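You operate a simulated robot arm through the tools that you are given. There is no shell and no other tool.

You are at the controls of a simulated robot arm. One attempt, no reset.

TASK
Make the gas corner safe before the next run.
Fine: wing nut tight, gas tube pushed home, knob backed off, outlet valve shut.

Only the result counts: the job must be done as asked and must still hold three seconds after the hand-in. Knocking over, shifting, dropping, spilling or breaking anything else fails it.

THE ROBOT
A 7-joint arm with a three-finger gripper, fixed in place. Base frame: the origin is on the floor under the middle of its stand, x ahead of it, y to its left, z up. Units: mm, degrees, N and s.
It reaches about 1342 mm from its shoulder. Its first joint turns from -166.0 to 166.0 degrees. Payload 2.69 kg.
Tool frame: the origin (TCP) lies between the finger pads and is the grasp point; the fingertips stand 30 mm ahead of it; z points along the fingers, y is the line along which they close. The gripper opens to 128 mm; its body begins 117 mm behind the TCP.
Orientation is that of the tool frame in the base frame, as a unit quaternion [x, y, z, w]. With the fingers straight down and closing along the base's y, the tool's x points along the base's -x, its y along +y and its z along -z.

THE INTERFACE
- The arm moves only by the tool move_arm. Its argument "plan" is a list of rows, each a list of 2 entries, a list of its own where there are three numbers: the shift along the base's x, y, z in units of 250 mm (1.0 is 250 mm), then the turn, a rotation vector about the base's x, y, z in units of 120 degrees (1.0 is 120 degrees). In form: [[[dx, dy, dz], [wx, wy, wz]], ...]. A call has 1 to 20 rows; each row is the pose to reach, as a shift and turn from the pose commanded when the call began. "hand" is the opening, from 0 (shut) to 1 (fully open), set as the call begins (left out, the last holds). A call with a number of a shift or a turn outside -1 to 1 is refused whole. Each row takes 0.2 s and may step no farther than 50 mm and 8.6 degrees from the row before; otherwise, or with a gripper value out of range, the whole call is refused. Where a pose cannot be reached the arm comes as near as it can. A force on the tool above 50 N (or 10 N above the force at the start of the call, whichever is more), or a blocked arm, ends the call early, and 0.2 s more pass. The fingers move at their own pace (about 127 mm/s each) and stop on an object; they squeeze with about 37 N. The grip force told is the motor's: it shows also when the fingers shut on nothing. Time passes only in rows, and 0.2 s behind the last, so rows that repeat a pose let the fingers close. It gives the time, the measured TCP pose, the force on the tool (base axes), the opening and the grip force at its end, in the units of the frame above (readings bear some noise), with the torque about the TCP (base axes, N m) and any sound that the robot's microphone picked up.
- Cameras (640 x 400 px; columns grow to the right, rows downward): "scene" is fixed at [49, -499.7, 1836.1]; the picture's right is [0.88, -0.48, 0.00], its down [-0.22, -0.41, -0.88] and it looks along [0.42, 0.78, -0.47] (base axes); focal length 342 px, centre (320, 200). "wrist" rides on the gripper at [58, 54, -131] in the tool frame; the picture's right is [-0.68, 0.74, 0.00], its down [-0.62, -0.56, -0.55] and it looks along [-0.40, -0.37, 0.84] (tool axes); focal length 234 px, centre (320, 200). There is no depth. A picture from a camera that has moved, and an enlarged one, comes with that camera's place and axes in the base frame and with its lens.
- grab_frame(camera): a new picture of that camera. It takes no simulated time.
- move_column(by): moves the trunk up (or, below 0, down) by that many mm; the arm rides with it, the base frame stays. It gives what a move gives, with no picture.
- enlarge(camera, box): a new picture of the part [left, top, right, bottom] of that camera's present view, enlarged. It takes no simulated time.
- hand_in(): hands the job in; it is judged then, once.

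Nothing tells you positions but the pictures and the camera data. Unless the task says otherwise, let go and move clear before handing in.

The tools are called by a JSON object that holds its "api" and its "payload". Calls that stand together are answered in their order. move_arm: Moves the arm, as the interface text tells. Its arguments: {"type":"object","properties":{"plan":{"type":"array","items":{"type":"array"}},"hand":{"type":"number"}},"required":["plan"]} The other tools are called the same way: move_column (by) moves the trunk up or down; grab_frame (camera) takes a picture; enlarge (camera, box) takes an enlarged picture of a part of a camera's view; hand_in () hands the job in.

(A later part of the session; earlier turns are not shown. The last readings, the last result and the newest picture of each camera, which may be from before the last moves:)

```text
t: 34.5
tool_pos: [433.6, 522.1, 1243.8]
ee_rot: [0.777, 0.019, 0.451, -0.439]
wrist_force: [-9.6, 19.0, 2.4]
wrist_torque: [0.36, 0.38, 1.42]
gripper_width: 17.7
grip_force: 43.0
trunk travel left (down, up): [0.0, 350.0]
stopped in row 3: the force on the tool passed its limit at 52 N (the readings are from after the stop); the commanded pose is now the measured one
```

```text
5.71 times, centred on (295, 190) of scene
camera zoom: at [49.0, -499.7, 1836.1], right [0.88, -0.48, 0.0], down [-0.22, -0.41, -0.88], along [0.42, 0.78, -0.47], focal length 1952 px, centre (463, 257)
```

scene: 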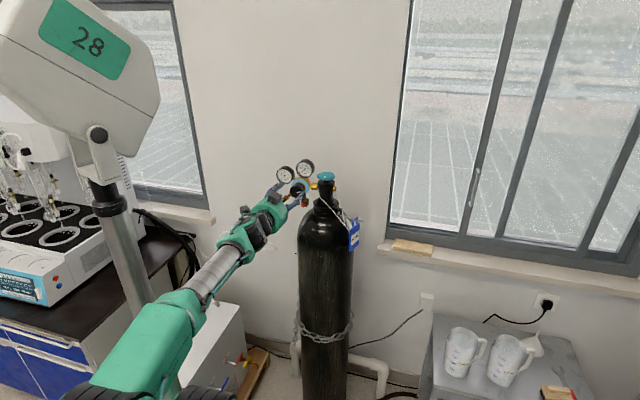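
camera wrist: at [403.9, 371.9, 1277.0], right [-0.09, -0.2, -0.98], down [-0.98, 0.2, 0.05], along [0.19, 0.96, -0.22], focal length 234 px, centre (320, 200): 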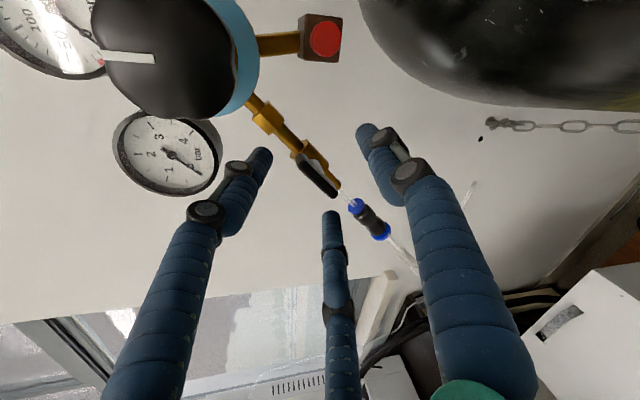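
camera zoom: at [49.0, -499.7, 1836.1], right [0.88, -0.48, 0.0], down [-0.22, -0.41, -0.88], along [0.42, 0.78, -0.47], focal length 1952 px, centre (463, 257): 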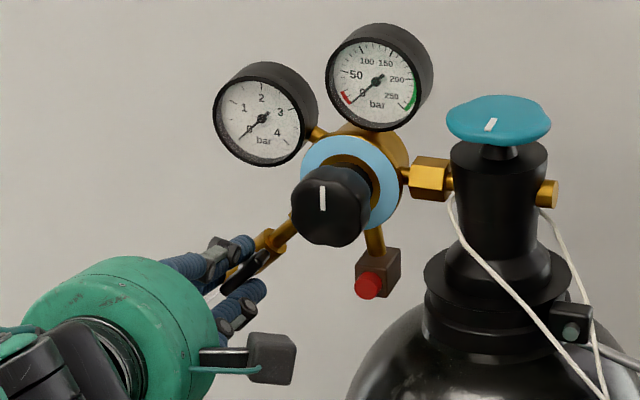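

The bar is held with thumb and fingers on opposite sides, a good couple for a clockwise turn. I'll try turning it clockwise 45° about its pivot and watch the forces.

{"api": "move_arm", "payload": {"plan": [[[0.0002, -0.0002, 0.004], [0.0428, 0.0437, -0.013]], [[0.0008, -0.0008, 0.008], [0.0855, 0.0874, -0.026]], [[0.0017, -0.0017, 0.012], [0.1283, 0.1311, -0.039]], [[0.003, -0.003, 0.0156], [0.1711, 0.1749, -0.0521]], [[0.0046, -0.0046, 0.019], [0.2138, 0.2186, -0.0651]], [[0.0064, -0.0064, 0.022], [0.2566, 0.2623, -0.0781]]]}}

{"api": "enlarge", "payload": {"camera": "wrist", "box": [240, 80, 400, 240]}}

{"api": "enlarge", "payload": {"camera": "scene", "box": [245, 155, 345, 225]}}

```text
t: 35.7
tool_pos: [432.9, 522.4, 1248.6]
ee_rot: [0.749, -0.21, 0.3, -0.552]
wrist_force: [-17.1, 13.5, 2.4]
wrist_torque: [0.17, 0.02, 0.57]
gripper_width: 19.0
grip_force: 44.2
trunk travel left (down, up): [0.0, 350.0]
stopped in row 5: the force on the tool passed its limit at 54 N (the readings are from after the stop); the commanded pose is now the measured one
```

```text
2.50 times, centred on (320, 160) of wrist
camera zoom: at [386.1, 376.4, 1238.4], right [-0.48, 0.21, -0.85], down [-0.83, 0.18, 0.52], along [0.27, 0.96, 0.09], focal length 585 px, centre (320, 300)
```

zoom: 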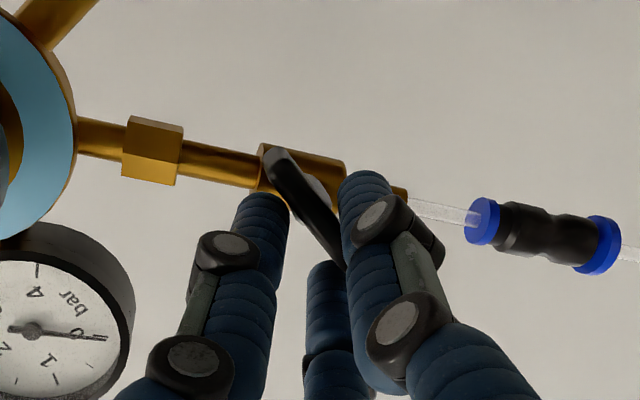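

```text
5.71 times, centred on (295, 190) of scene
camera zoom: at [49.0, -499.7, 1836.1], right [0.88, -0.48, 0.0], down [-0.22, -0.41, -0.88], along [0.42, 0.78, -0.47], focal length 1952 px, centre (463, 257)
```

zoom: 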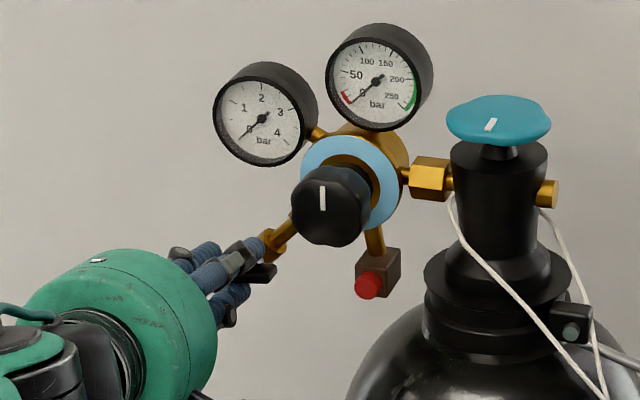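

Clockwise works: the lever has swung about a third of the way. I'll ease the grip slightly to relieve the side load and continue.

{"api": "move_arm", "payload": {"plan": [[[0, 0, 0], [0, 0, 0]], [[0.0005, -0.0005, 0.003], [0.0426, 0.0438, -0.0131]], [[0.002, -0.002, 0.007], [0.0852, 0.0876, -0.0263]], [[0.0035, -0.0035, 0.011], [0.1277, 0.1314, -0.0394]], [[0.005, -0.005, 0.0145], [0.1703, 0.1752, -0.0526]]], "hand": 0.18}}

{"api": "enlarge", "payload": {"camera": "wrist", "box": [240, 80, 400, 240]}}

{"api": "enlarge", "payload": {"camera": "scene", "box": [245, 155, 345, 225]}}

```text
t: 36.9
tool_pos: [437.5, 518.0, 1251.5]
ee_rot: [0.669, -0.399, 0.147, -0.61]
wrist_force: [-0.1, 0.0, -0.2]
wrist_torque: [0.01, -0.05, 0.0]
gripper_width: 23.7
grip_force: 0.3
trunk travel left (down, up): [0.0, 350.0]
```

```text
2.50 times, centred on (320, 160) of wrist
camera zoom: at [364.8, 388.9, 1213.4], right [-0.69, 0.53, -0.49], down [-0.57, 0.02, 0.82], along [0.44, 0.85, 0.29], focal length 585 px, centre (320, 300)
```

zoom: 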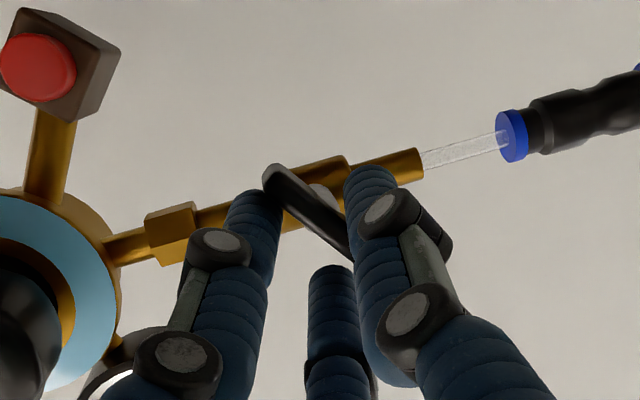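

```text
5.71 times, centred on (295, 190) of scene
camera zoom: at [49.0, -499.7, 1836.1], right [0.88, -0.48, 0.0], down [-0.22, -0.41, -0.88], along [0.42, 0.78, -0.47], focal length 1952 px, centre (463, 257)
```

zoom: 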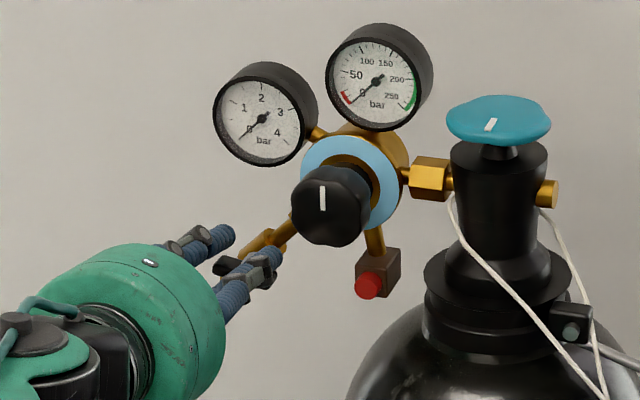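

{"api": "move_arm", "payload": {"plan": [[[0.0015, -0.0015, 0], [0.0427, 0.0437, -0.0133]], [[0.003, -0.003, 0], [0.0854, 0.0874, -0.0267]], [[0.0045, -0.0045, 0], [0.1281, 0.131, -0.04]], [[0.006, -0.006, 0], [0.1709, 0.1747, -0.0534]], [[0.007, -0.007, 0], [0.2136, 0.2184, -0.0667]]]}}

{"api": "enlarge", "payload": {"camera": "wrist", "box": [240, 80, 400, 240]}}

{"api": "enlarge", "payload": {"camera": "scene", "box": [245, 155, 345, 225]}}

```text
t: 38.1
tool_pos: [439.4, 515.0, 1254.1]
ee_rot: [-0.505, 0.592, 0.057, 0.625]
wrist_force: [4.8, -3.1, 6.1]
wrist_torque: [0.05, -0.31, -0.06]
gripper_width: 24.7
grip_force: 1.6
trunk travel left (down, up): [0.0, 350.0]
```

```text
2.50 times, centred on (320, 160) of wrist
camera zoom: at [329.3, 419.9, 1205.1], right [-0.69, 0.71, 0.13], down [-0.18, -0.33, 0.93], along [0.7, 0.62, 0.36], focal length 585 px, centre (320, 300)
```

zoom: 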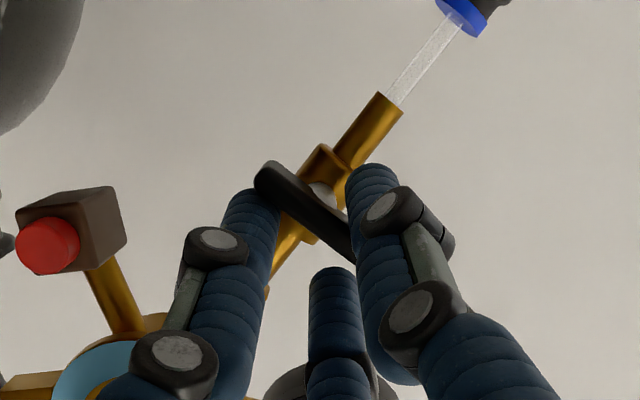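

```text
5.71 times, centred on (295, 190) of scene
camera zoom: at [49.0, -499.7, 1836.1], right [0.88, -0.48, 0.0], down [-0.22, -0.41, -0.88], along [0.42, 0.78, -0.47], focal length 1952 px, centre (463, 257)
```

zoom: 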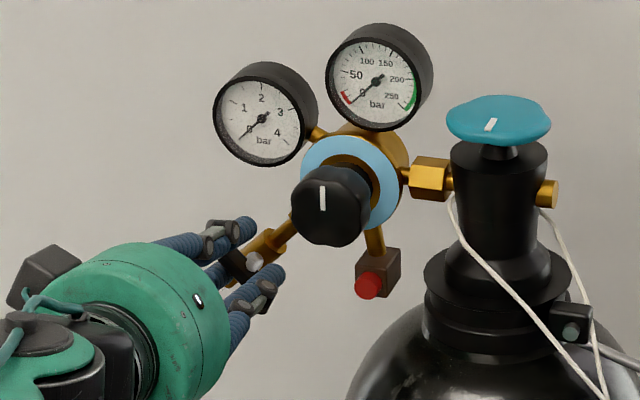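

Now the lever stands about square to the pipe. I'll push a bit further to make sure it's on its stop.

{"api": "move_arm", "payload": {"plan": [[[0.001, -0.001, 0], [0.0427, 0.0437, -0.0133]], [[0.001, -0.001, 0], [0.0854, 0.0874, -0.0267]]]}}

{"api": "enlarge", "payload": {"camera": "wrist", "box": [240, 80, 400, 240]}}

{"api": "enlarge", "payload": {"camera": "scene", "box": [245, 155, 345, 225]}}

```text
t: 38.7
tool_pos: [440.8, 514.7, 1256.5]
ee_rot: [-0.422, 0.653, 0.137, 0.614]
wrist_force: [26.2, -18.5, 18.1]
wrist_torque: [-1.11, -5.0, -0.47]
gripper_width: 28.8
grip_force: 45.0
trunk travel left (down, up): [0.0, 350.0]
```

```text
2.50 times, centred on (320, 160) of wrist
camera zoom: at [317.6, 433.1, 1211.6], right [-0.6, 0.71, 0.37], down [-0.04, -0.49, 0.87], along [0.8, 0.51, 0.32], focal length 585 px, centre (320, 300)
```

zoom: 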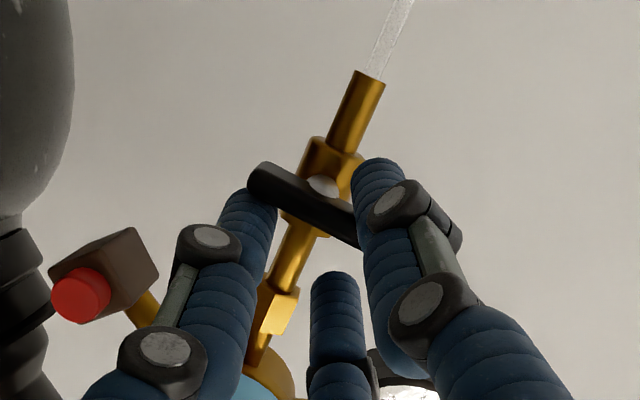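

```text
5.71 times, centred on (295, 190) of scene
camera zoom: at [49.0, -499.7, 1836.1], right [0.88, -0.48, 0.0], down [-0.22, -0.41, -0.88], along [0.42, 0.78, -0.47], focal length 1952 px, centre (463, 257)
```

zoom: 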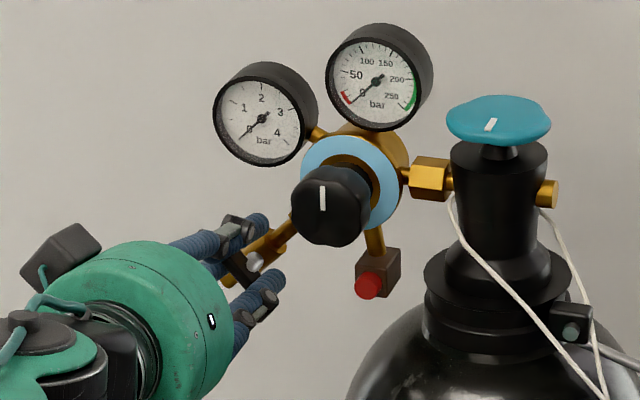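

The lever is hard on its stop, square to the pipe: shut. I'll ease back, open, and withdraw.

{"api": "move_arm", "payload": {"plan": [[[0, 0, 0], [-0.028, -0.029, 0.009]], [[0, 0, -0.008], [-0.057, -0.058, 0.018]]]}}

{"api": "move_arm", "payload": {"plan": [[[0, 0, 0], [0, 0, 0]], [[0, 0, 0], [0, 0, 0]]], "hand": 0.55}}

{"api": "move_arm", "payload": {"plan": [[[-0.041, -0.042, 0.015], [-0.01, 0.01, 0]], [[-0.082, -0.084, 0.03], [-0.02, 0.02, 0]], [[-0.123, -0.126, 0.045], [-0.035, 0.035, 0]], [[-0.164, -0.168, 0.06], [-0.05, 0.05, 0]]]}}

{"api": "enlarge", "payload": {"camera": "scene", "box": [245, 155, 345, 225]}}

{"api": "grab_frame", "payload": {"camera": "wrist"}}

```text
t: 39.3
tool_pos: [438.8, 515.1, 1253.3]
ee_rot: [-0.478, 0.613, 0.086, 0.624]
wrist_force: [19.5, -12.9, 36.3]
wrist_torque: [-0.03, -1.84, -0.59]
gripper_width: 24.6
grip_force: 18.0
trunk travel left (down, up): [0.0, 350.0]
```

```text
t: 39.9
tool_pos: [439.9, 517.7, 1246.9]
ee_rot: [-0.481, 0.614, 0.085, 0.62]
wrist_force: [-0.7, -0.4, 0.3]
wrist_torque: [-0.01, -0.01, 0.03]
gripper_width: 70.3
grip_force: 0.0
trunk travel left (down, up): [0.0, 350.0]
```

```text
t: 40.9
tool_pos: [399.6, 475.6, 1264.0]
ee_rot: [-0.507, 0.649, 0.078, 0.563]
wrist_force: [-0.2, 0.0, -0.5]
wrist_torque: [0.04, 0.01, -0.04]
gripper_width: 70.7
grip_force: 0.0
trunk travel left (down, up): [0.0, 350.0]
```

```text
5.71 times, centred on (295, 190) of scene
camera zoom: at [49.0, -499.7, 1836.1], right [0.88, -0.48, 0.0], down [-0.22, -0.41, -0.88], along [0.42, 0.78, -0.47], focal length 1952 px, centre (463, 257)
```

zoom: 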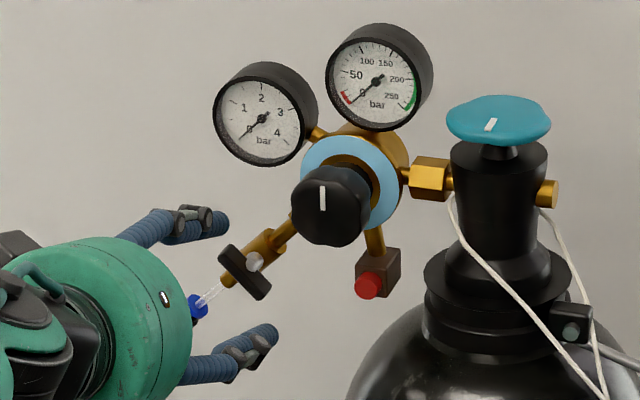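

```text
taken
camera wrist: at [281.1, 379.8, 1238.2], right [-0.65, 0.74, 0.2], down [-0.03, -0.28, 0.96], along [0.76, 0.61, 0.2], focal length 234 px, centre (320, 200)
```

wrist: 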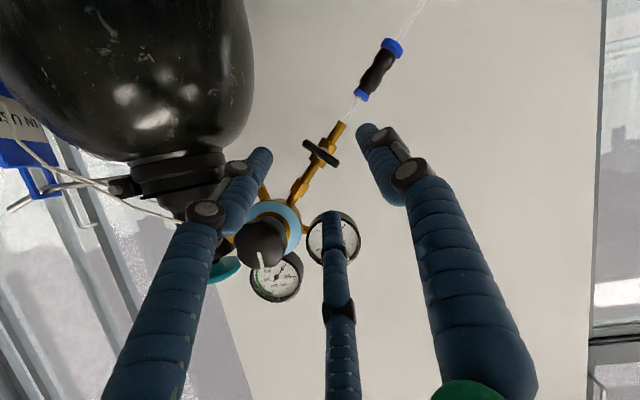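

The lever is shut and the knob unchanged. Now the gas tube at the union: I'll look closely at it from here.

{"api": "enlarge", "payload": {"camera": "wrist", "box": [330, 0, 450, 120]}}

{"api": "enlarge", "payload": {"camera": "scene", "box": [245, 200, 285, 230]}}

{"api": "enlarge", "payload": {"camera": "wrist", "box": [345, 25, 415, 105]}}

```text
3.33 times, centred on (390, 60) of wrist
camera zoom: at [281.1, 379.8, 1238.2], right [-0.65, 0.74, 0.2], down [-0.03, -0.28, 0.96], along [0.76, 0.61, 0.2], focal length 781 px, centre (87, 667)
```

zoom: 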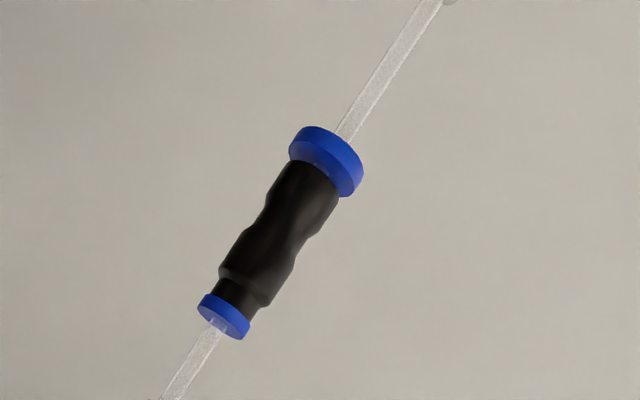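

```text
13.33 times, centred on (265, 215) of scene
camera zoom: at [49.0, -499.7, 1836.1], right [0.88, -0.48, 0.0], down [-0.22, -0.41, -0.88], along [0.42, 0.78, -0.47], focal length 4554 px, centre (1053, 0)
```

zoom: 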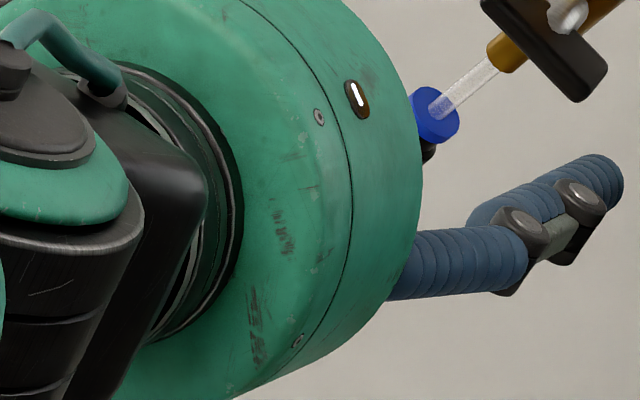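

```text
5.00 times, centred on (380, 65) of wrist
camera zoom: at [281.1, 379.8, 1238.2], right [-0.65, 0.74, 0.2], down [-0.03, -0.28, 0.96], along [0.76, 0.61, 0.2], focal length 1171 px, centre (20, 875)
```

zoom: 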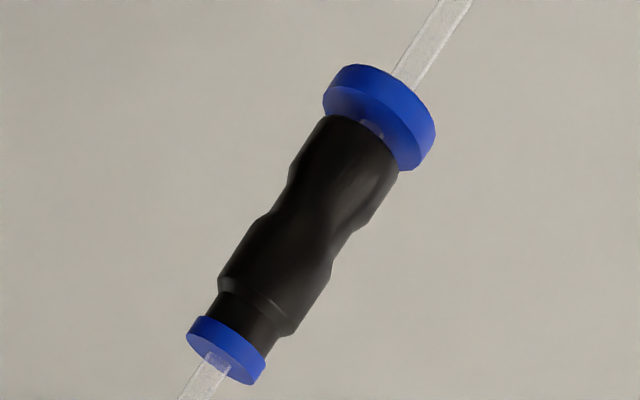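

Both the knob and lever are done. For the tube: its blue collar sits ~7 mm off the union. I'll move in front of the tube below the collar, rolling the hand so the thumb is across the tube.

{"api": "move_arm", "payload": {"plan": [[[-0.03, 0.045, -0.01], [0.04, 0.0412, -0.0219]], [[-0.06, 0.09, -0.03], [0.08, 0.0824, -0.0437]], [[-0.09, 0.135, -0.06], [0.12, 0.1236, -0.0656]], [[-0.115, 0.18, -0.1], [0.16, 0.1648, -0.0874]], [[-0.14, 0.225, -0.15], [0.2, 0.206, -0.1093]], [[-0.16, 0.265, -0.21], [0.24, 0.2472, -0.1311]], [[-0.18, 0.305, -0.27], [0.28, 0.2884, -0.153]], [[-0.2, 0.345, -0.34], [0.32, 0.3296, -0.1748]], [[-0.22, 0.38, -0.41], [0.36, 0.3708, -0.1967]], [[-0.237, 0.413, -0.476], [0.4, 0.412, -0.2185]], [[-0.237, 0.413, -0.476], [0.4, 0.412, -0.2185]]], "hand": 0.375}}

{"api": "grab_frame", "payload": {"camera": "wrist"}}

{"api": "grab_frame", "payload": {"camera": "scene"}}

```text
t: 43.3
tool_pos: [341.2, 579.8, 1142.9]
ee_rot: [-0.016, 0.824, 0.397, 0.403]
wrist_force: [0.9, 1.1, -0.5]
wrist_torque: [0.02, 0.04, -0.01]
gripper_width: 48.0
grip_force: 0.0
trunk travel left (down, up): [0.0, 350.0]
```

```text
taken
camera wrist: at [195.9, 544.9, 1185.9], right [0.2, 0.3, 0.93], down [0.25, -0.93, 0.25], along [0.95, 0.19, -0.27], focal length 234 px, centre (320, 200)
```

wrist: 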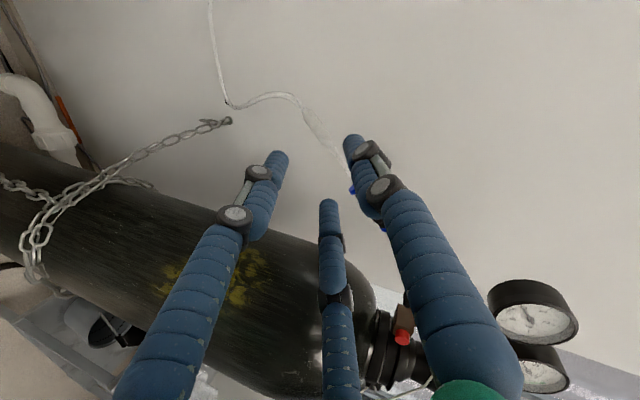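

```text
taken
```

scene: 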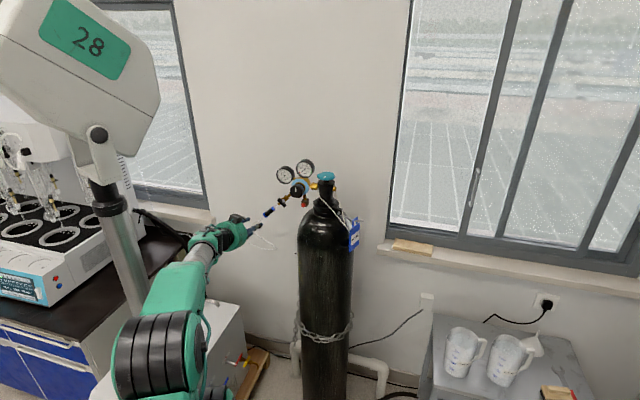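

{"api": "enlarge", "payload": {"camera": "wrist", "box": [270, 80, 400, 240]}}

{"api": "enlarge", "payload": {"camera": "scene", "box": [225, 190, 305, 250]}}

{"api": "enlarge", "payload": {"camera": "wrist", "box": [180, 100, 250, 150]}}

```text
2.50 times, centred on (335, 160) of wrist
camera zoom: at [195.9, 544.9, 1185.9], right [0.2, 0.3, 0.93], down [0.25, -0.93, 0.25], along [0.95, 0.19, -0.27], focal length 585 px, centre (282, 300)
```

zoom: 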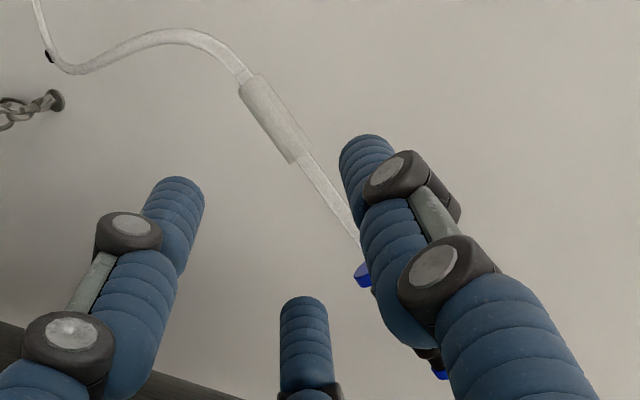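

```text
6.67 times, centred on (265, 220) of scene
camera zoom: at [49.0, -499.7, 1836.1], right [0.88, -0.48, 0.0], down [-0.22, -0.41, -0.88], along [0.42, 0.78, -0.47], focal length 2277 px, centre (687, 67)
```

zoom: 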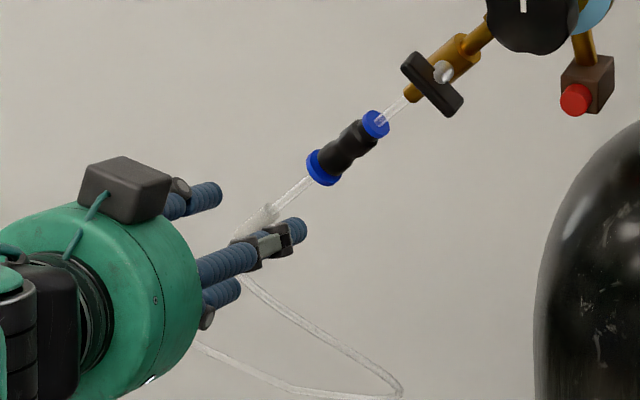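

```text
8.00 times, centred on (215, 125) of wrist
camera zoom: at [195.9, 544.9, 1185.9], right [0.2, 0.3, 0.93], down [0.25, -0.93, 0.25], along [0.95, 0.19, -0.27], focal length 1873 px, centre (1160, 800)
```

zoom: 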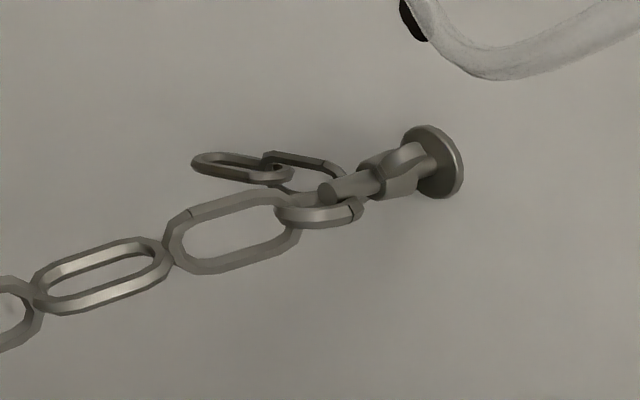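

Measured: tube axis line, collar face and sleeve located. I'll slide the open fingers around the clear tube just below the collar.

{"api": "move_arm", "payload": {"plan": [[[0.035, 0.037, 0.01], [0.013, -0.013, -0.001]], [[0.07, 0.074, -0.005], [0.026, -0.026, -0.002]], [[0.105, 0.11, -0.025], [0.039, -0.039, -0.004]], [[0.135, 0.142, -0.05], [0.052, -0.052, -0.005]], [[0.165, 0.173, -0.075], [0.0648, -0.0648, -0.006]], [[0.165, 0.173, -0.075], [0.0648, -0.0648, -0.006]]]}}

{"api": "enlarge", "payload": {"camera": "wrist", "box": [240, 70, 400, 250]}}

{"api": "enlarge", "payload": {"camera": "scene", "box": [225, 190, 305, 250]}}

```text
t: 44.7
tool_pos: [374.5, 622.5, 1136.0]
ee_rot: [-0.009, 0.771, 0.44, 0.461]
wrist_force: [5.0, -12.8, -12.8]
wrist_torque: [-0.71, -0.07, -0.11]
gripper_width: 54.5
grip_force: 5.2
out of reach, approached as far as the arm can: row 5, 6
trunk travel left (down, up): [0.0, 350.0]
```

```text
2.22 times, centred on (320, 160) of wrist
camera zoom: at [226.1, 587.6, 1154.9], right [0.08, 0.19, 0.98], down [0.21, -0.96, 0.17], along [0.97, 0.19, -0.12], focal length 520 px, centre (320, 289)
```

zoom: 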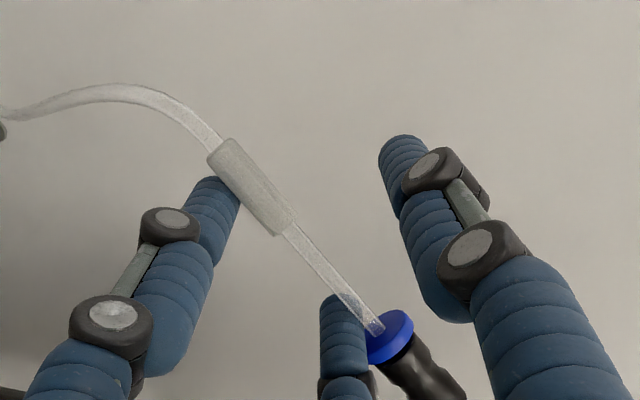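

```text
6.67 times, centred on (265, 220) of scene
camera zoom: at [49.0, -499.7, 1836.1], right [0.88, -0.48, 0.0], down [-0.22, -0.41, -0.88], along [0.42, 0.78, -0.47], focal length 2277 px, centre (687, 67)
```

zoom: 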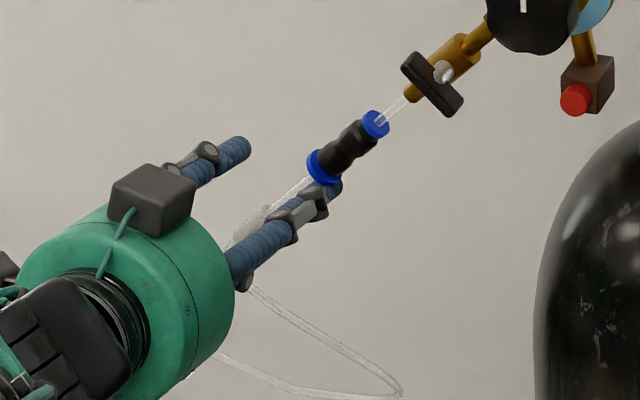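

{"api": "move_arm", "payload": {"plan": [[[0.008, -0.002, -0.02], [-0.02, 0.02, 0]], [[0.02, 0.0, -0.035], [-0.04, 0.04, 0]], [[0.032, 0.002, -0.04], [-0.053, 0.053, 0]], [[0.032, 0.002, -0.04], [-0.053, 0.053, 0]]]}}

{"api": "enlarge", "payload": {"camera": "wrist", "box": [240, 70, 400, 250]}}

{"api": "enlarge", "payload": {"camera": "scene", "box": [225, 190, 305, 250]}}

```text
t: 45.7
tool_pos: [382.5, 624.1, 1129.6]
ee_rot: [-0.011, 0.814, 0.406, 0.416]
wrist_force: [0.4, 0.1, 0.8]
wrist_torque: [0.02, 0.0, -0.02]
gripper_width: 48.0
grip_force: 0.0
trunk travel left (down, up): [0.0, 350.0]
```

```text
2.22 times, centred on (320, 160) of wrist
camera zoom: at [236.6, 590.7, 1166.5], right [0.18, 0.28, 0.94], down [0.24, -0.94, 0.23], along [0.95, 0.18, -0.24], focal length 520 px, centre (320, 289)
```

zoom: 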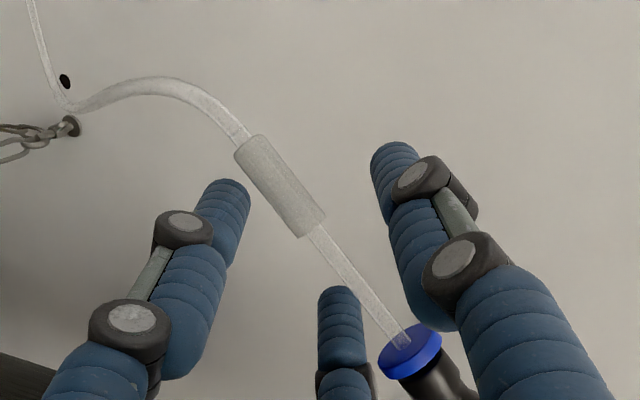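

```text
6.67 times, centred on (265, 220) of scene
camera zoom: at [49.0, -499.7, 1836.1], right [0.88, -0.48, 0.0], down [-0.22, -0.41, -0.88], along [0.42, 0.78, -0.47], focal length 2277 px, centre (687, 67)
```

zoom: 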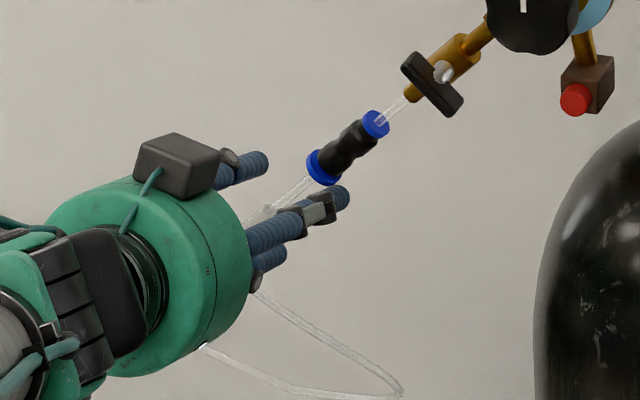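

No contact now and the tube sits inside the fingers. I'll narrow the hand a bit, slide up toward the collar along the tube, and then close on the tube.

{"api": "move_arm", "payload": {"plan": [[[0.0034, -0.0034, -0.0048], [0, 0, 0]], [[0.012, -0.012, 0.008], [0, 0, 0]], [[0.0214, -0.0214, 0.0208], [0, 0, 0]], [[0.0214, -0.0214, 0.0208], [0, 0, 0]]], "hand": 0.25}}

{"api": "enlarge", "payload": {"camera": "wrist", "box": [240, 70, 400, 250]}}

{"api": "enlarge", "payload": {"camera": "scene", "box": [225, 190, 305, 250]}}

```text
t: 46.7
tool_pos: [386.1, 619.8, 1134.2]
ee_rot: [-0.011, 0.814, 0.406, 0.416]
wrist_force: [0.7, -0.2, 0.1]
wrist_torque: [-0.01, -0.01, -0.01]
gripper_width: 31.9
grip_force: 0.1
trunk travel left (down, up): [0.0, 350.0]
```

```text
2.22 times, centred on (320, 160) of wrist
camera zoom: at [240.6, 586.3, 1172.7], right [0.18, 0.28, 0.94], down [0.24, -0.94, 0.23], along [0.95, 0.18, -0.24], focal length 520 px, centre (320, 289)
```

zoom: 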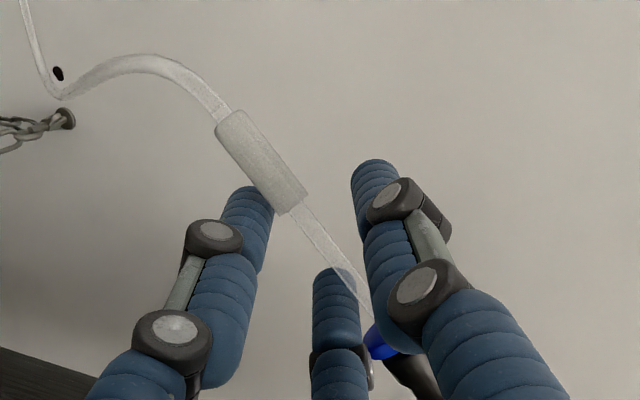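

```text
6.67 times, centred on (265, 220) of scene
camera zoom: at [49.0, -499.7, 1836.1], right [0.88, -0.48, 0.0], down [-0.22, -0.41, -0.88], along [0.42, 0.78, -0.47], focal length 2277 px, centre (687, 67)
```

zoom: 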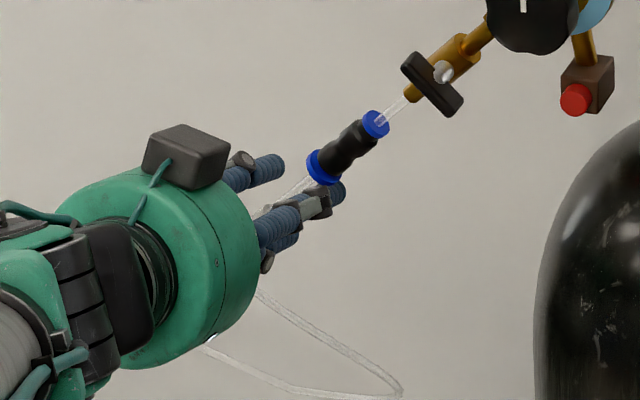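

{"api": "move_arm", "payload": {"plan": [[[0, 0, 0], [0, 0, 0]], [[0, 0, 0], [0, 0, 0]]], "hand": 0}}

{"api": "enlarge", "payload": {"camera": "wrist", "box": [240, 70, 400, 250]}}

{"api": "enlarge", "payload": {"camera": "scene", "box": [245, 195, 305, 235]}}

```text
t: 47.3
tool_pos: [386.8, 618.8, 1133.4]
ee_rot: [-0.009, 0.815, 0.404, 0.415]
wrist_force: [2.2, -18.4, -13.8]
wrist_torque: [-0.78, -0.13, 0.11]
gripper_width: 12.3
grip_force: 39.3
trunk travel left (down, up): [0.0, 350.0]
```

```text
2.22 times, centred on (320, 160) of wrist
camera zoom: at [241.2, 585.4, 1170.4], right [0.18, 0.28, 0.94], down [0.24, -0.94, 0.23], along [0.95, 0.18, -0.24], focal length 520 px, centre (320, 289)
```

zoom: 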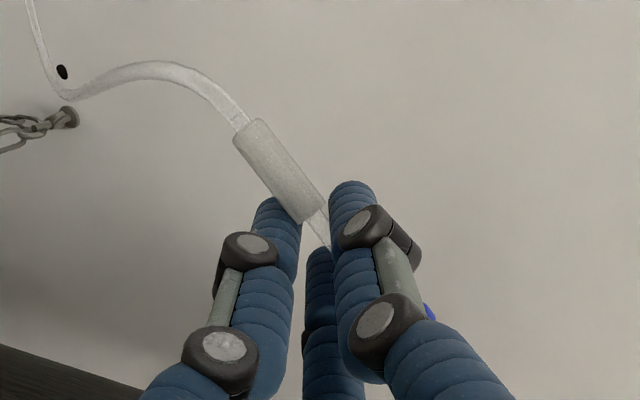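

```text
10.00 times, centred on (275, 215) of scene
camera zoom: at [49.0, -499.7, 1836.1], right [0.88, -0.48, 0.0], down [-0.22, -0.41, -0.88], along [0.42, 0.78, -0.47], focal length 3415 px, centre (770, 50)
```

zoom: 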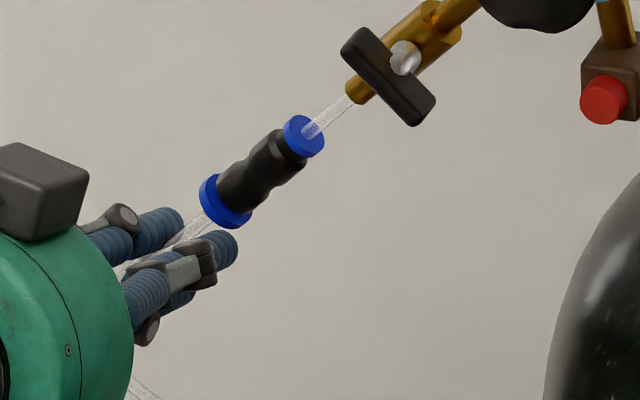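

Tube gripped. Now I'll push it up along its axis toward the union, stopping on force.

{"api": "move_arm", "payload": {"plan": [[[0.006, -0.006, 0.0085], [0, 0, 0]], [[0.012, -0.012, 0.017], [0, 0, 0]], [[0.018, -0.018, 0.0255], [0, 0, 0]], [[0.024, -0.024, 0.034], [0, 0, 0]]]}}

{"api": "enlarge", "payload": {"camera": "wrist", "box": [240, 70, 400, 250]}}

{"api": "enlarge", "payload": {"camera": "scene", "box": [245, 195, 305, 235]}}

```text
t: 48.3
tool_pos: [394.4, 613.2, 1140.7]
ee_rot: [-0.01, 0.815, 0.405, 0.415]
wrist_force: [7.4, -33.3, -29.7]
wrist_torque: [-1.14, -0.22, -0.14]
gripper_width: 11.9
grip_force: 38.8
trunk travel left (down, up): [0.0, 350.0]
```

```text
2.22 times, centred on (320, 160) of wrist
camera zoom: at [247.6, 579.4, 1179.4], right [0.18, 0.28, 0.94], down [0.24, -0.94, 0.23], along [0.95, 0.18, -0.24], focal length 520 px, centre (320, 289)
```

zoom: 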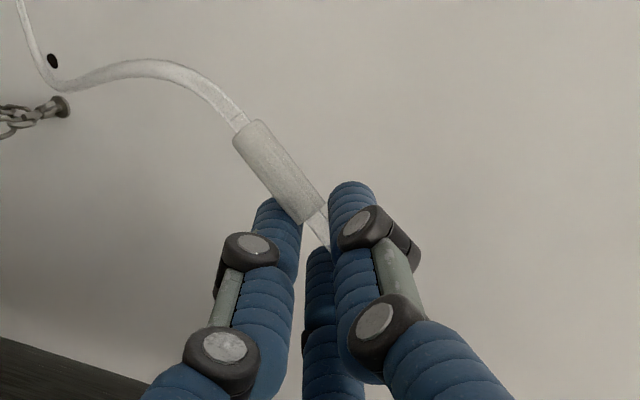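

```text
10.00 times, centred on (275, 215) of scene
camera zoom: at [49.0, -499.7, 1836.1], right [0.88, -0.48, 0.0], down [-0.22, -0.41, -0.88], along [0.42, 0.78, -0.47], focal length 3415 px, centre (770, 50)
```

zoom: 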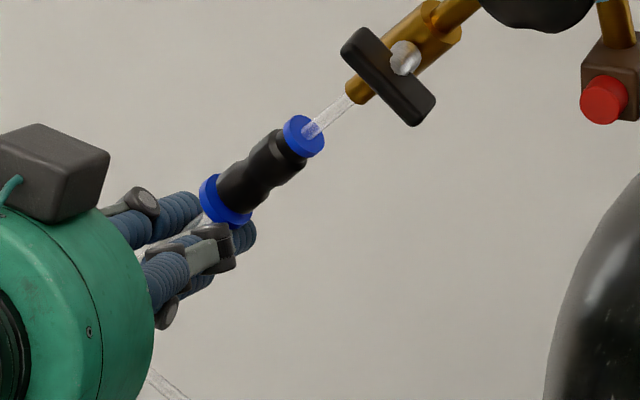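

{"api": "enlarge", "payload": {"camera": "scene", "box": [258, 195, 298, 220]}}

{"api": "enlarge", "payload": {"camera": "wrist", "box": [300, 90, 400, 240]}}

```text
16.00 times, centred on (278, 208) of scene
camera zoom: at [49.0, -499.7, 1836.1], right [0.88, -0.48, 0.0], down [-0.22, -0.41, -0.88], along [0.42, 0.78, -0.47], focal length 5465 px, centre (992, 80)
```

zoom: 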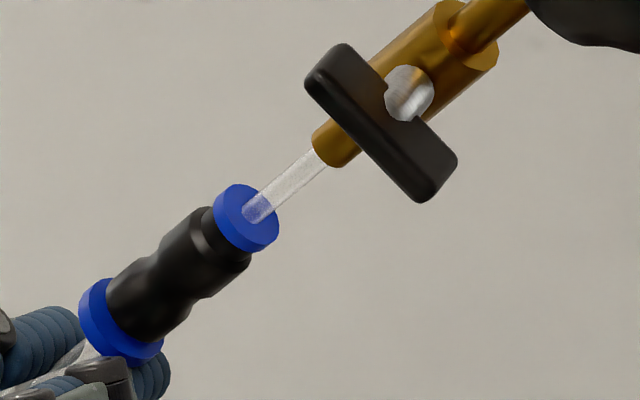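

```text
2.67 times, centred on (350, 165) of wrist
camera zoom: at [247.6, 579.4, 1179.4], right [0.18, 0.28, 0.94], down [0.24, -0.94, 0.23], along [0.95, 0.18, -0.24], focal length 624 px, centre (240, 293)
```

zoom: 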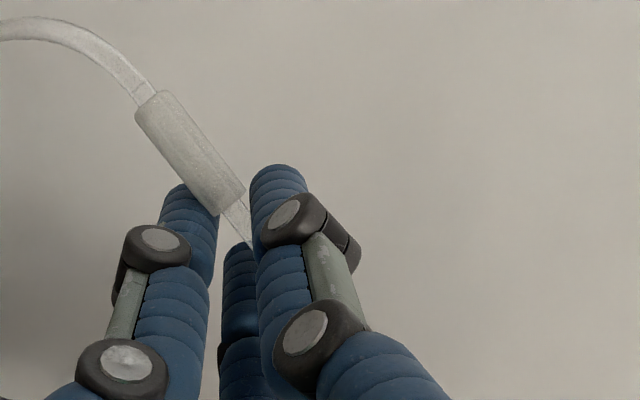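

The tube slid in freely about 12 mm with the hand, with no axial stop yet, and a finger is now near the collar. I'll open, regrip lower on the sleeve, and keep pushing until it seats.

{"api": "move_arm", "payload": {"plan": [[[0, 0, 0], [0, 0, 0]], [[0, 0, 0], [0, 0, 0]]], "hand": 0.32}}

{"api": "grab_frame", "payload": {"camera": "wrist"}}

{"api": "enlarge", "payload": {"camera": "scene", "box": [235, 195, 295, 235]}}

```text
t: 48.9
tool_pos: [391.3, 615.0, 1146.0]
ee_rot: [-0.011, 0.813, 0.406, 0.417]
wrist_force: [-2.2, 1.2, -7.5]
wrist_torque: [0.09, 0.08, -0.05]
gripper_width: 42.4
grip_force: 0.1
trunk travel left (down, up): [0.0, 350.0]
```

```text
taken
camera wrist: at [245.8, 581.4, 1183.9], right [0.18, 0.28, 0.94], down [0.24, -0.94, 0.23], along [0.95, 0.18, -0.23], focal length 234 px, centre (320, 200)
```

wrist: 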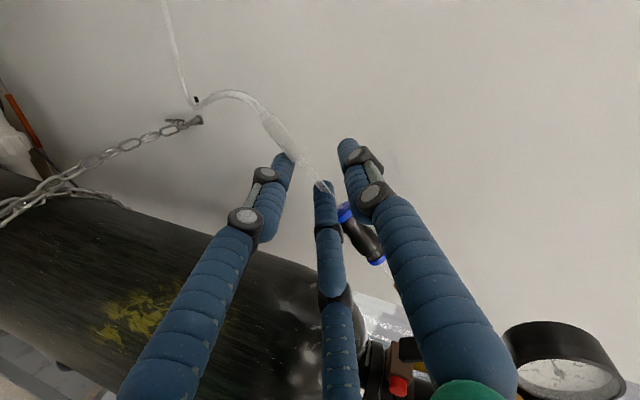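

```text
10.00 times, centred on (265, 215) of scene
camera zoom: at [49.0, -499.7, 1836.1], right [0.88, -0.48, 0.0], down [-0.22, -0.41, -0.88], along [0.42, 0.78, -0.47], focal length 3415 px, centre (870, 50)
```

zoom: 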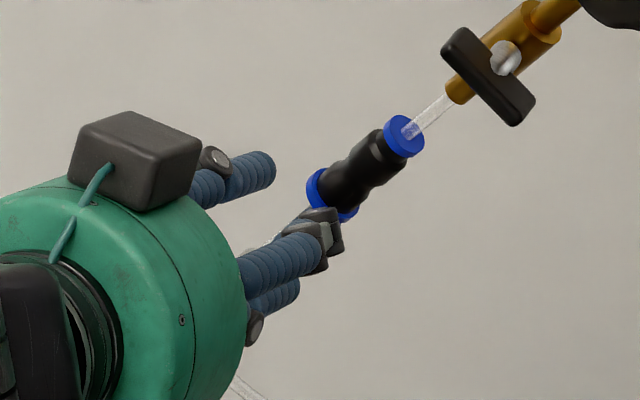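

{"api": "enlarge", "payload": {"camera": "wrist", "box": [250, 90, 400, 270]}}

{"api": "enlarge", "payload": {"camera": "wrist", "box": [310, 180, 380, 260]}}

```text
2.22 times, centred on (325, 180) of wrist
camera zoom: at [245.8, 581.4, 1183.9], right [0.18, 0.28, 0.94], down [0.24, -0.94, 0.23], along [0.95, 0.18, -0.23], focal length 520 px, centre (309, 244)
```

zoom: 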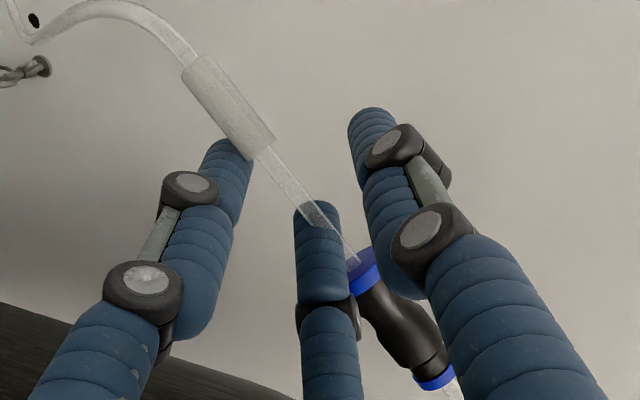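

```text
5.00 times, centred on (345, 220) of wrist
camera zoom: at [245.8, 581.4, 1183.9], right [0.18, 0.28, 0.94], down [0.24, -0.94, 0.23], along [0.95, 0.18, -0.23], focal length 1171 px, centre (195, 100)
```

zoom: 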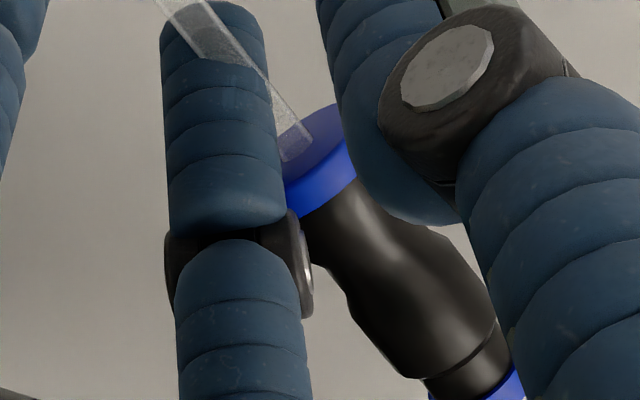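

{"api": "enlarge", "payload": {"camera": "scene", "box": [258, 195, 298, 220]}}

```text
16.00 times, centred on (278, 208) of scene
camera zoom: at [49.0, -499.7, 1836.1], right [0.88, -0.48, 0.0], down [-0.22, -0.41, -0.88], along [0.42, 0.78, -0.47], focal length 5465 px, centre (992, 80)
```

zoom: 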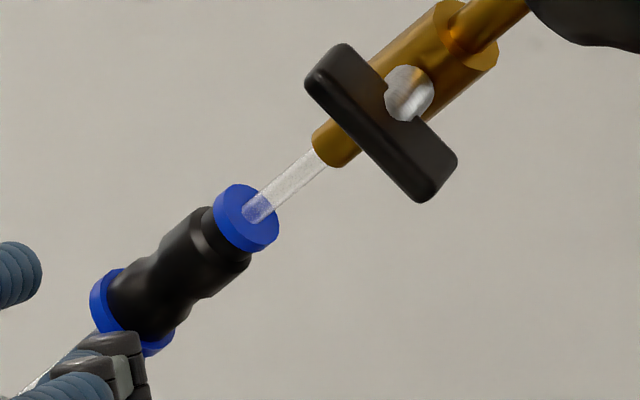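

{"api": "move_arm", "payload": {"plan": [[[-0.01, 0.01, -0.014], [0, 0, 0]], [[-0.02, 0.02, -0.028], [0, 0, 0]], [[-0.026, 0.026, -0.045], [0, 0, 0]]]}}

{"api": "enlarge", "payload": {"camera": "wrist", "box": [250, 90, 400, 270]}}

{"api": "enlarge", "payload": {"camera": "scene", "box": [258, 195, 298, 220]}}

```text
t: 49.7
tool_pos: [386.6, 619.8, 1131.6]
ee_rot: [-0.012, 0.814, 0.405, 0.416]
wrist_force: [0.1, 0.1, 0.3]
wrist_torque: [0.0, -0.03, -0.02]
gripper_width: 40.9
grip_force: 0.0
trunk travel left (down, up): [0.0, 350.0]
```

```text
2.22 times, centred on (325, 180) of wrist
camera zoom: at [240.4, 587.1, 1169.6], right [0.18, 0.28, 0.94], down [0.24, -0.94, 0.23], along [0.95, 0.18, -0.24], focal length 520 px, centre (309, 244)
```

zoom: 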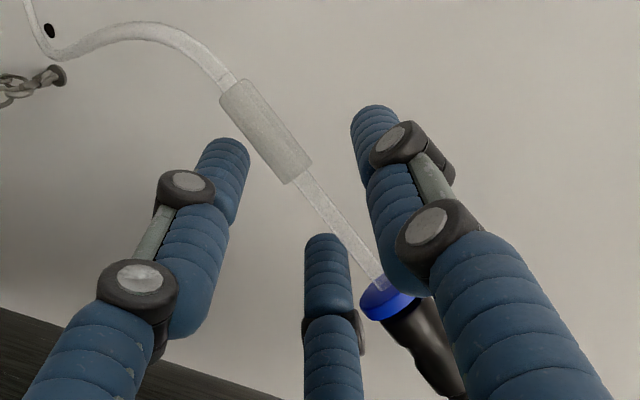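

```text
16.00 times, centred on (278, 208) of scene
camera zoom: at [49.0, -499.7, 1836.1], right [0.88, -0.48, 0.0], down [-0.22, -0.41, -0.88], along [0.42, 0.78, -0.47], focal length 5465 px, centre (992, 80)
```

zoom: 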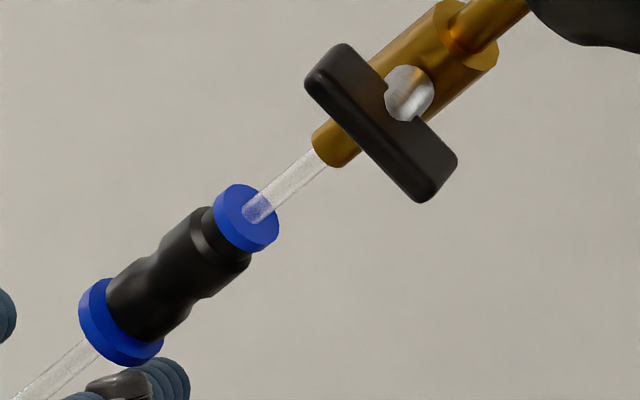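

The collar is a spring-loaded release ring: it and the tube went back once I let go, so the tube hasn't latched yet. I'll grip lower on the sleeve, clear of the collar, and push it deeper.

{"api": "move_arm", "payload": {"plan": [[[-0.017, 0.017, -0.027], [0, 0, 0]], [[-0.0338, 0.0338, -0.054], [0, 0, 0]], [[-0.0338, 0.0338, -0.054], [0, 0, 0]]]}}

{"api": "enlarge", "payload": {"camera": "wrist", "box": [250, 90, 400, 270]}}

```text
t: 50.5
tool_pos: [379.7, 627.9, 1119.5]
ee_rot: [-0.011, 0.814, 0.406, 0.416]
wrist_force: [0.6, -1.3, 0.6]
wrist_torque: [0.03, 0.01, 0.01]
gripper_width: 40.7
grip_force: 0.0
trunk travel left (down, up): [0.0, 350.0]
```

```text
2.22 times, centred on (325, 180) of wrist
camera zoom: at [233.3, 595.1, 1157.2], right [0.18, 0.28, 0.94], down [0.24, -0.94, 0.23], along [0.95, 0.18, -0.24], focal length 520 px, centre (309, 244)
```

zoom: 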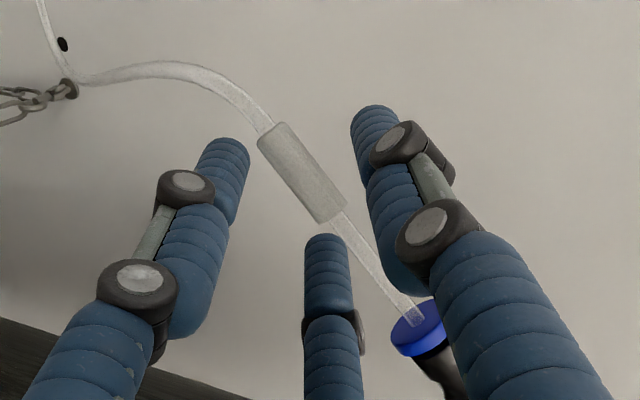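

{"api": "move_arm", "payload": {"plan": [[[0.002, -0.002, -0.003], [0, 0, 0]], [[0.002, -0.002, -0.003], [0, 0, 0]], [[0.002, -0.002, -0.003], [0, 0, 0]]], "hand": 0}}

{"api": "enlarge", "payload": {"camera": "wrist", "box": [250, 90, 400, 270]}}

{"api": "enlarge", "payload": {"camera": "scene", "box": [258, 195, 298, 220]}}

```text
t: 51.3
tool_pos: [378.8, 627.9, 1120.2]
ee_rot: [-0.011, 0.814, 0.405, 0.417]
wrist_force: [2.4, 13.6, 7.8]
wrist_torque: [-0.14, -0.37, 0.03]
gripper_width: 15.5
grip_force: 41.3
trunk travel left (down, up): [0.0, 350.0]
```

```text
2.22 times, centred on (325, 180) of wrist
camera zoom: at [233.1, 595.3, 1157.5], right [0.18, 0.28, 0.94], down [0.24, -0.94, 0.23], along [0.95, 0.18, -0.23], focal length 520 px, centre (309, 244)
```

zoom: 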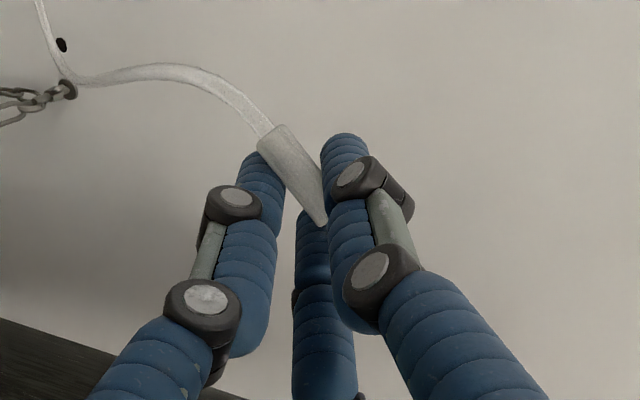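

```text
16.00 times, centred on (278, 208) of scene
camera zoom: at [49.0, -499.7, 1836.1], right [0.88, -0.48, 0.0], down [-0.22, -0.41, -0.88], along [0.42, 0.78, -0.47], focal length 5465 px, centre (992, 80)
```

zoom: 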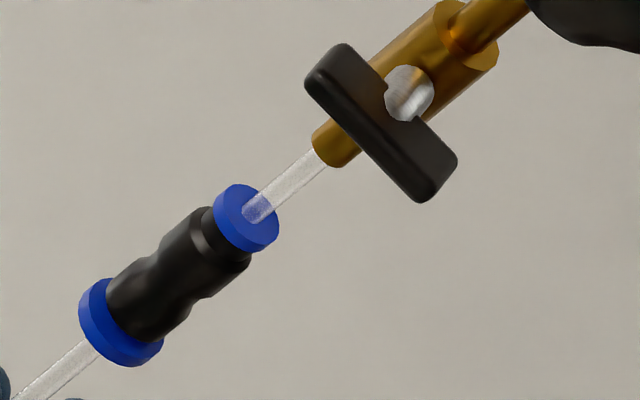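

{"api": "move_arm", "payload": {"plan": [[[0.006, -0.006, 0.0085], [0, 0, 0]], [[0.012, -0.012, 0.017], [0, 0, 0]], [[0.018, -0.018, 0.0255], [0, 0, 0]], [[0.024, -0.024, 0.034], [0, 0, 0]], [[0.03, -0.03, 0.0425], [0, 0, 0]]]}}

{"api": "enlarge", "payload": {"camera": "wrist", "box": [250, 90, 400, 270]}}

{"api": "enlarge", "payload": {"camera": "scene", "box": [258, 195, 298, 220]}}

```text
t: 52.5
tool_pos: [384.8, 622.5, 1129.5]
ee_rot: [-0.012, 0.813, 0.406, 0.417]
wrist_force: [3.2, 18.1, 11.0]
wrist_torque: [-0.3, -0.22, 0.36]
gripper_width: 14.8
grip_force: 41.1
trunk travel left (down, up): [0.0, 350.0]
```

```text
2.22 times, centred on (325, 180) of wrist
camera zoom: at [239.7, 588.7, 1166.8], right [0.18, 0.28, 0.94], down [0.24, -0.94, 0.23], along [0.95, 0.18, -0.24], focal length 520 px, centre (309, 244)
```

zoom: 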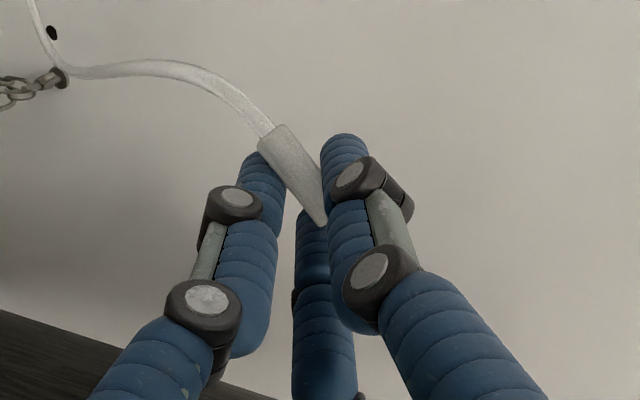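

```text
16.00 times, centred on (278, 208) of scene
camera zoom: at [49.0, -499.7, 1836.1], right [0.88, -0.48, 0.0], down [-0.22, -0.41, -0.88], along [0.42, 0.78, -0.47], focal length 5465 px, centre (992, 80)
```

zoom: 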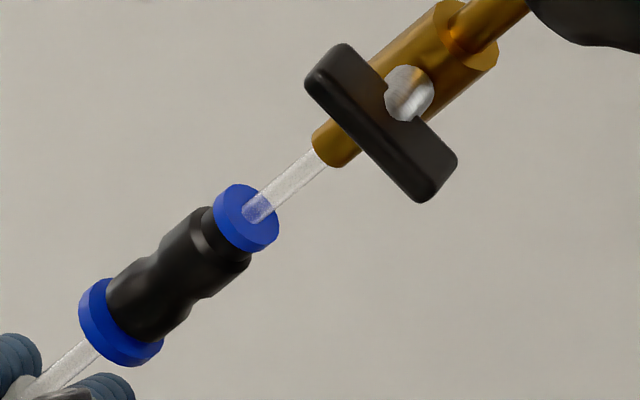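

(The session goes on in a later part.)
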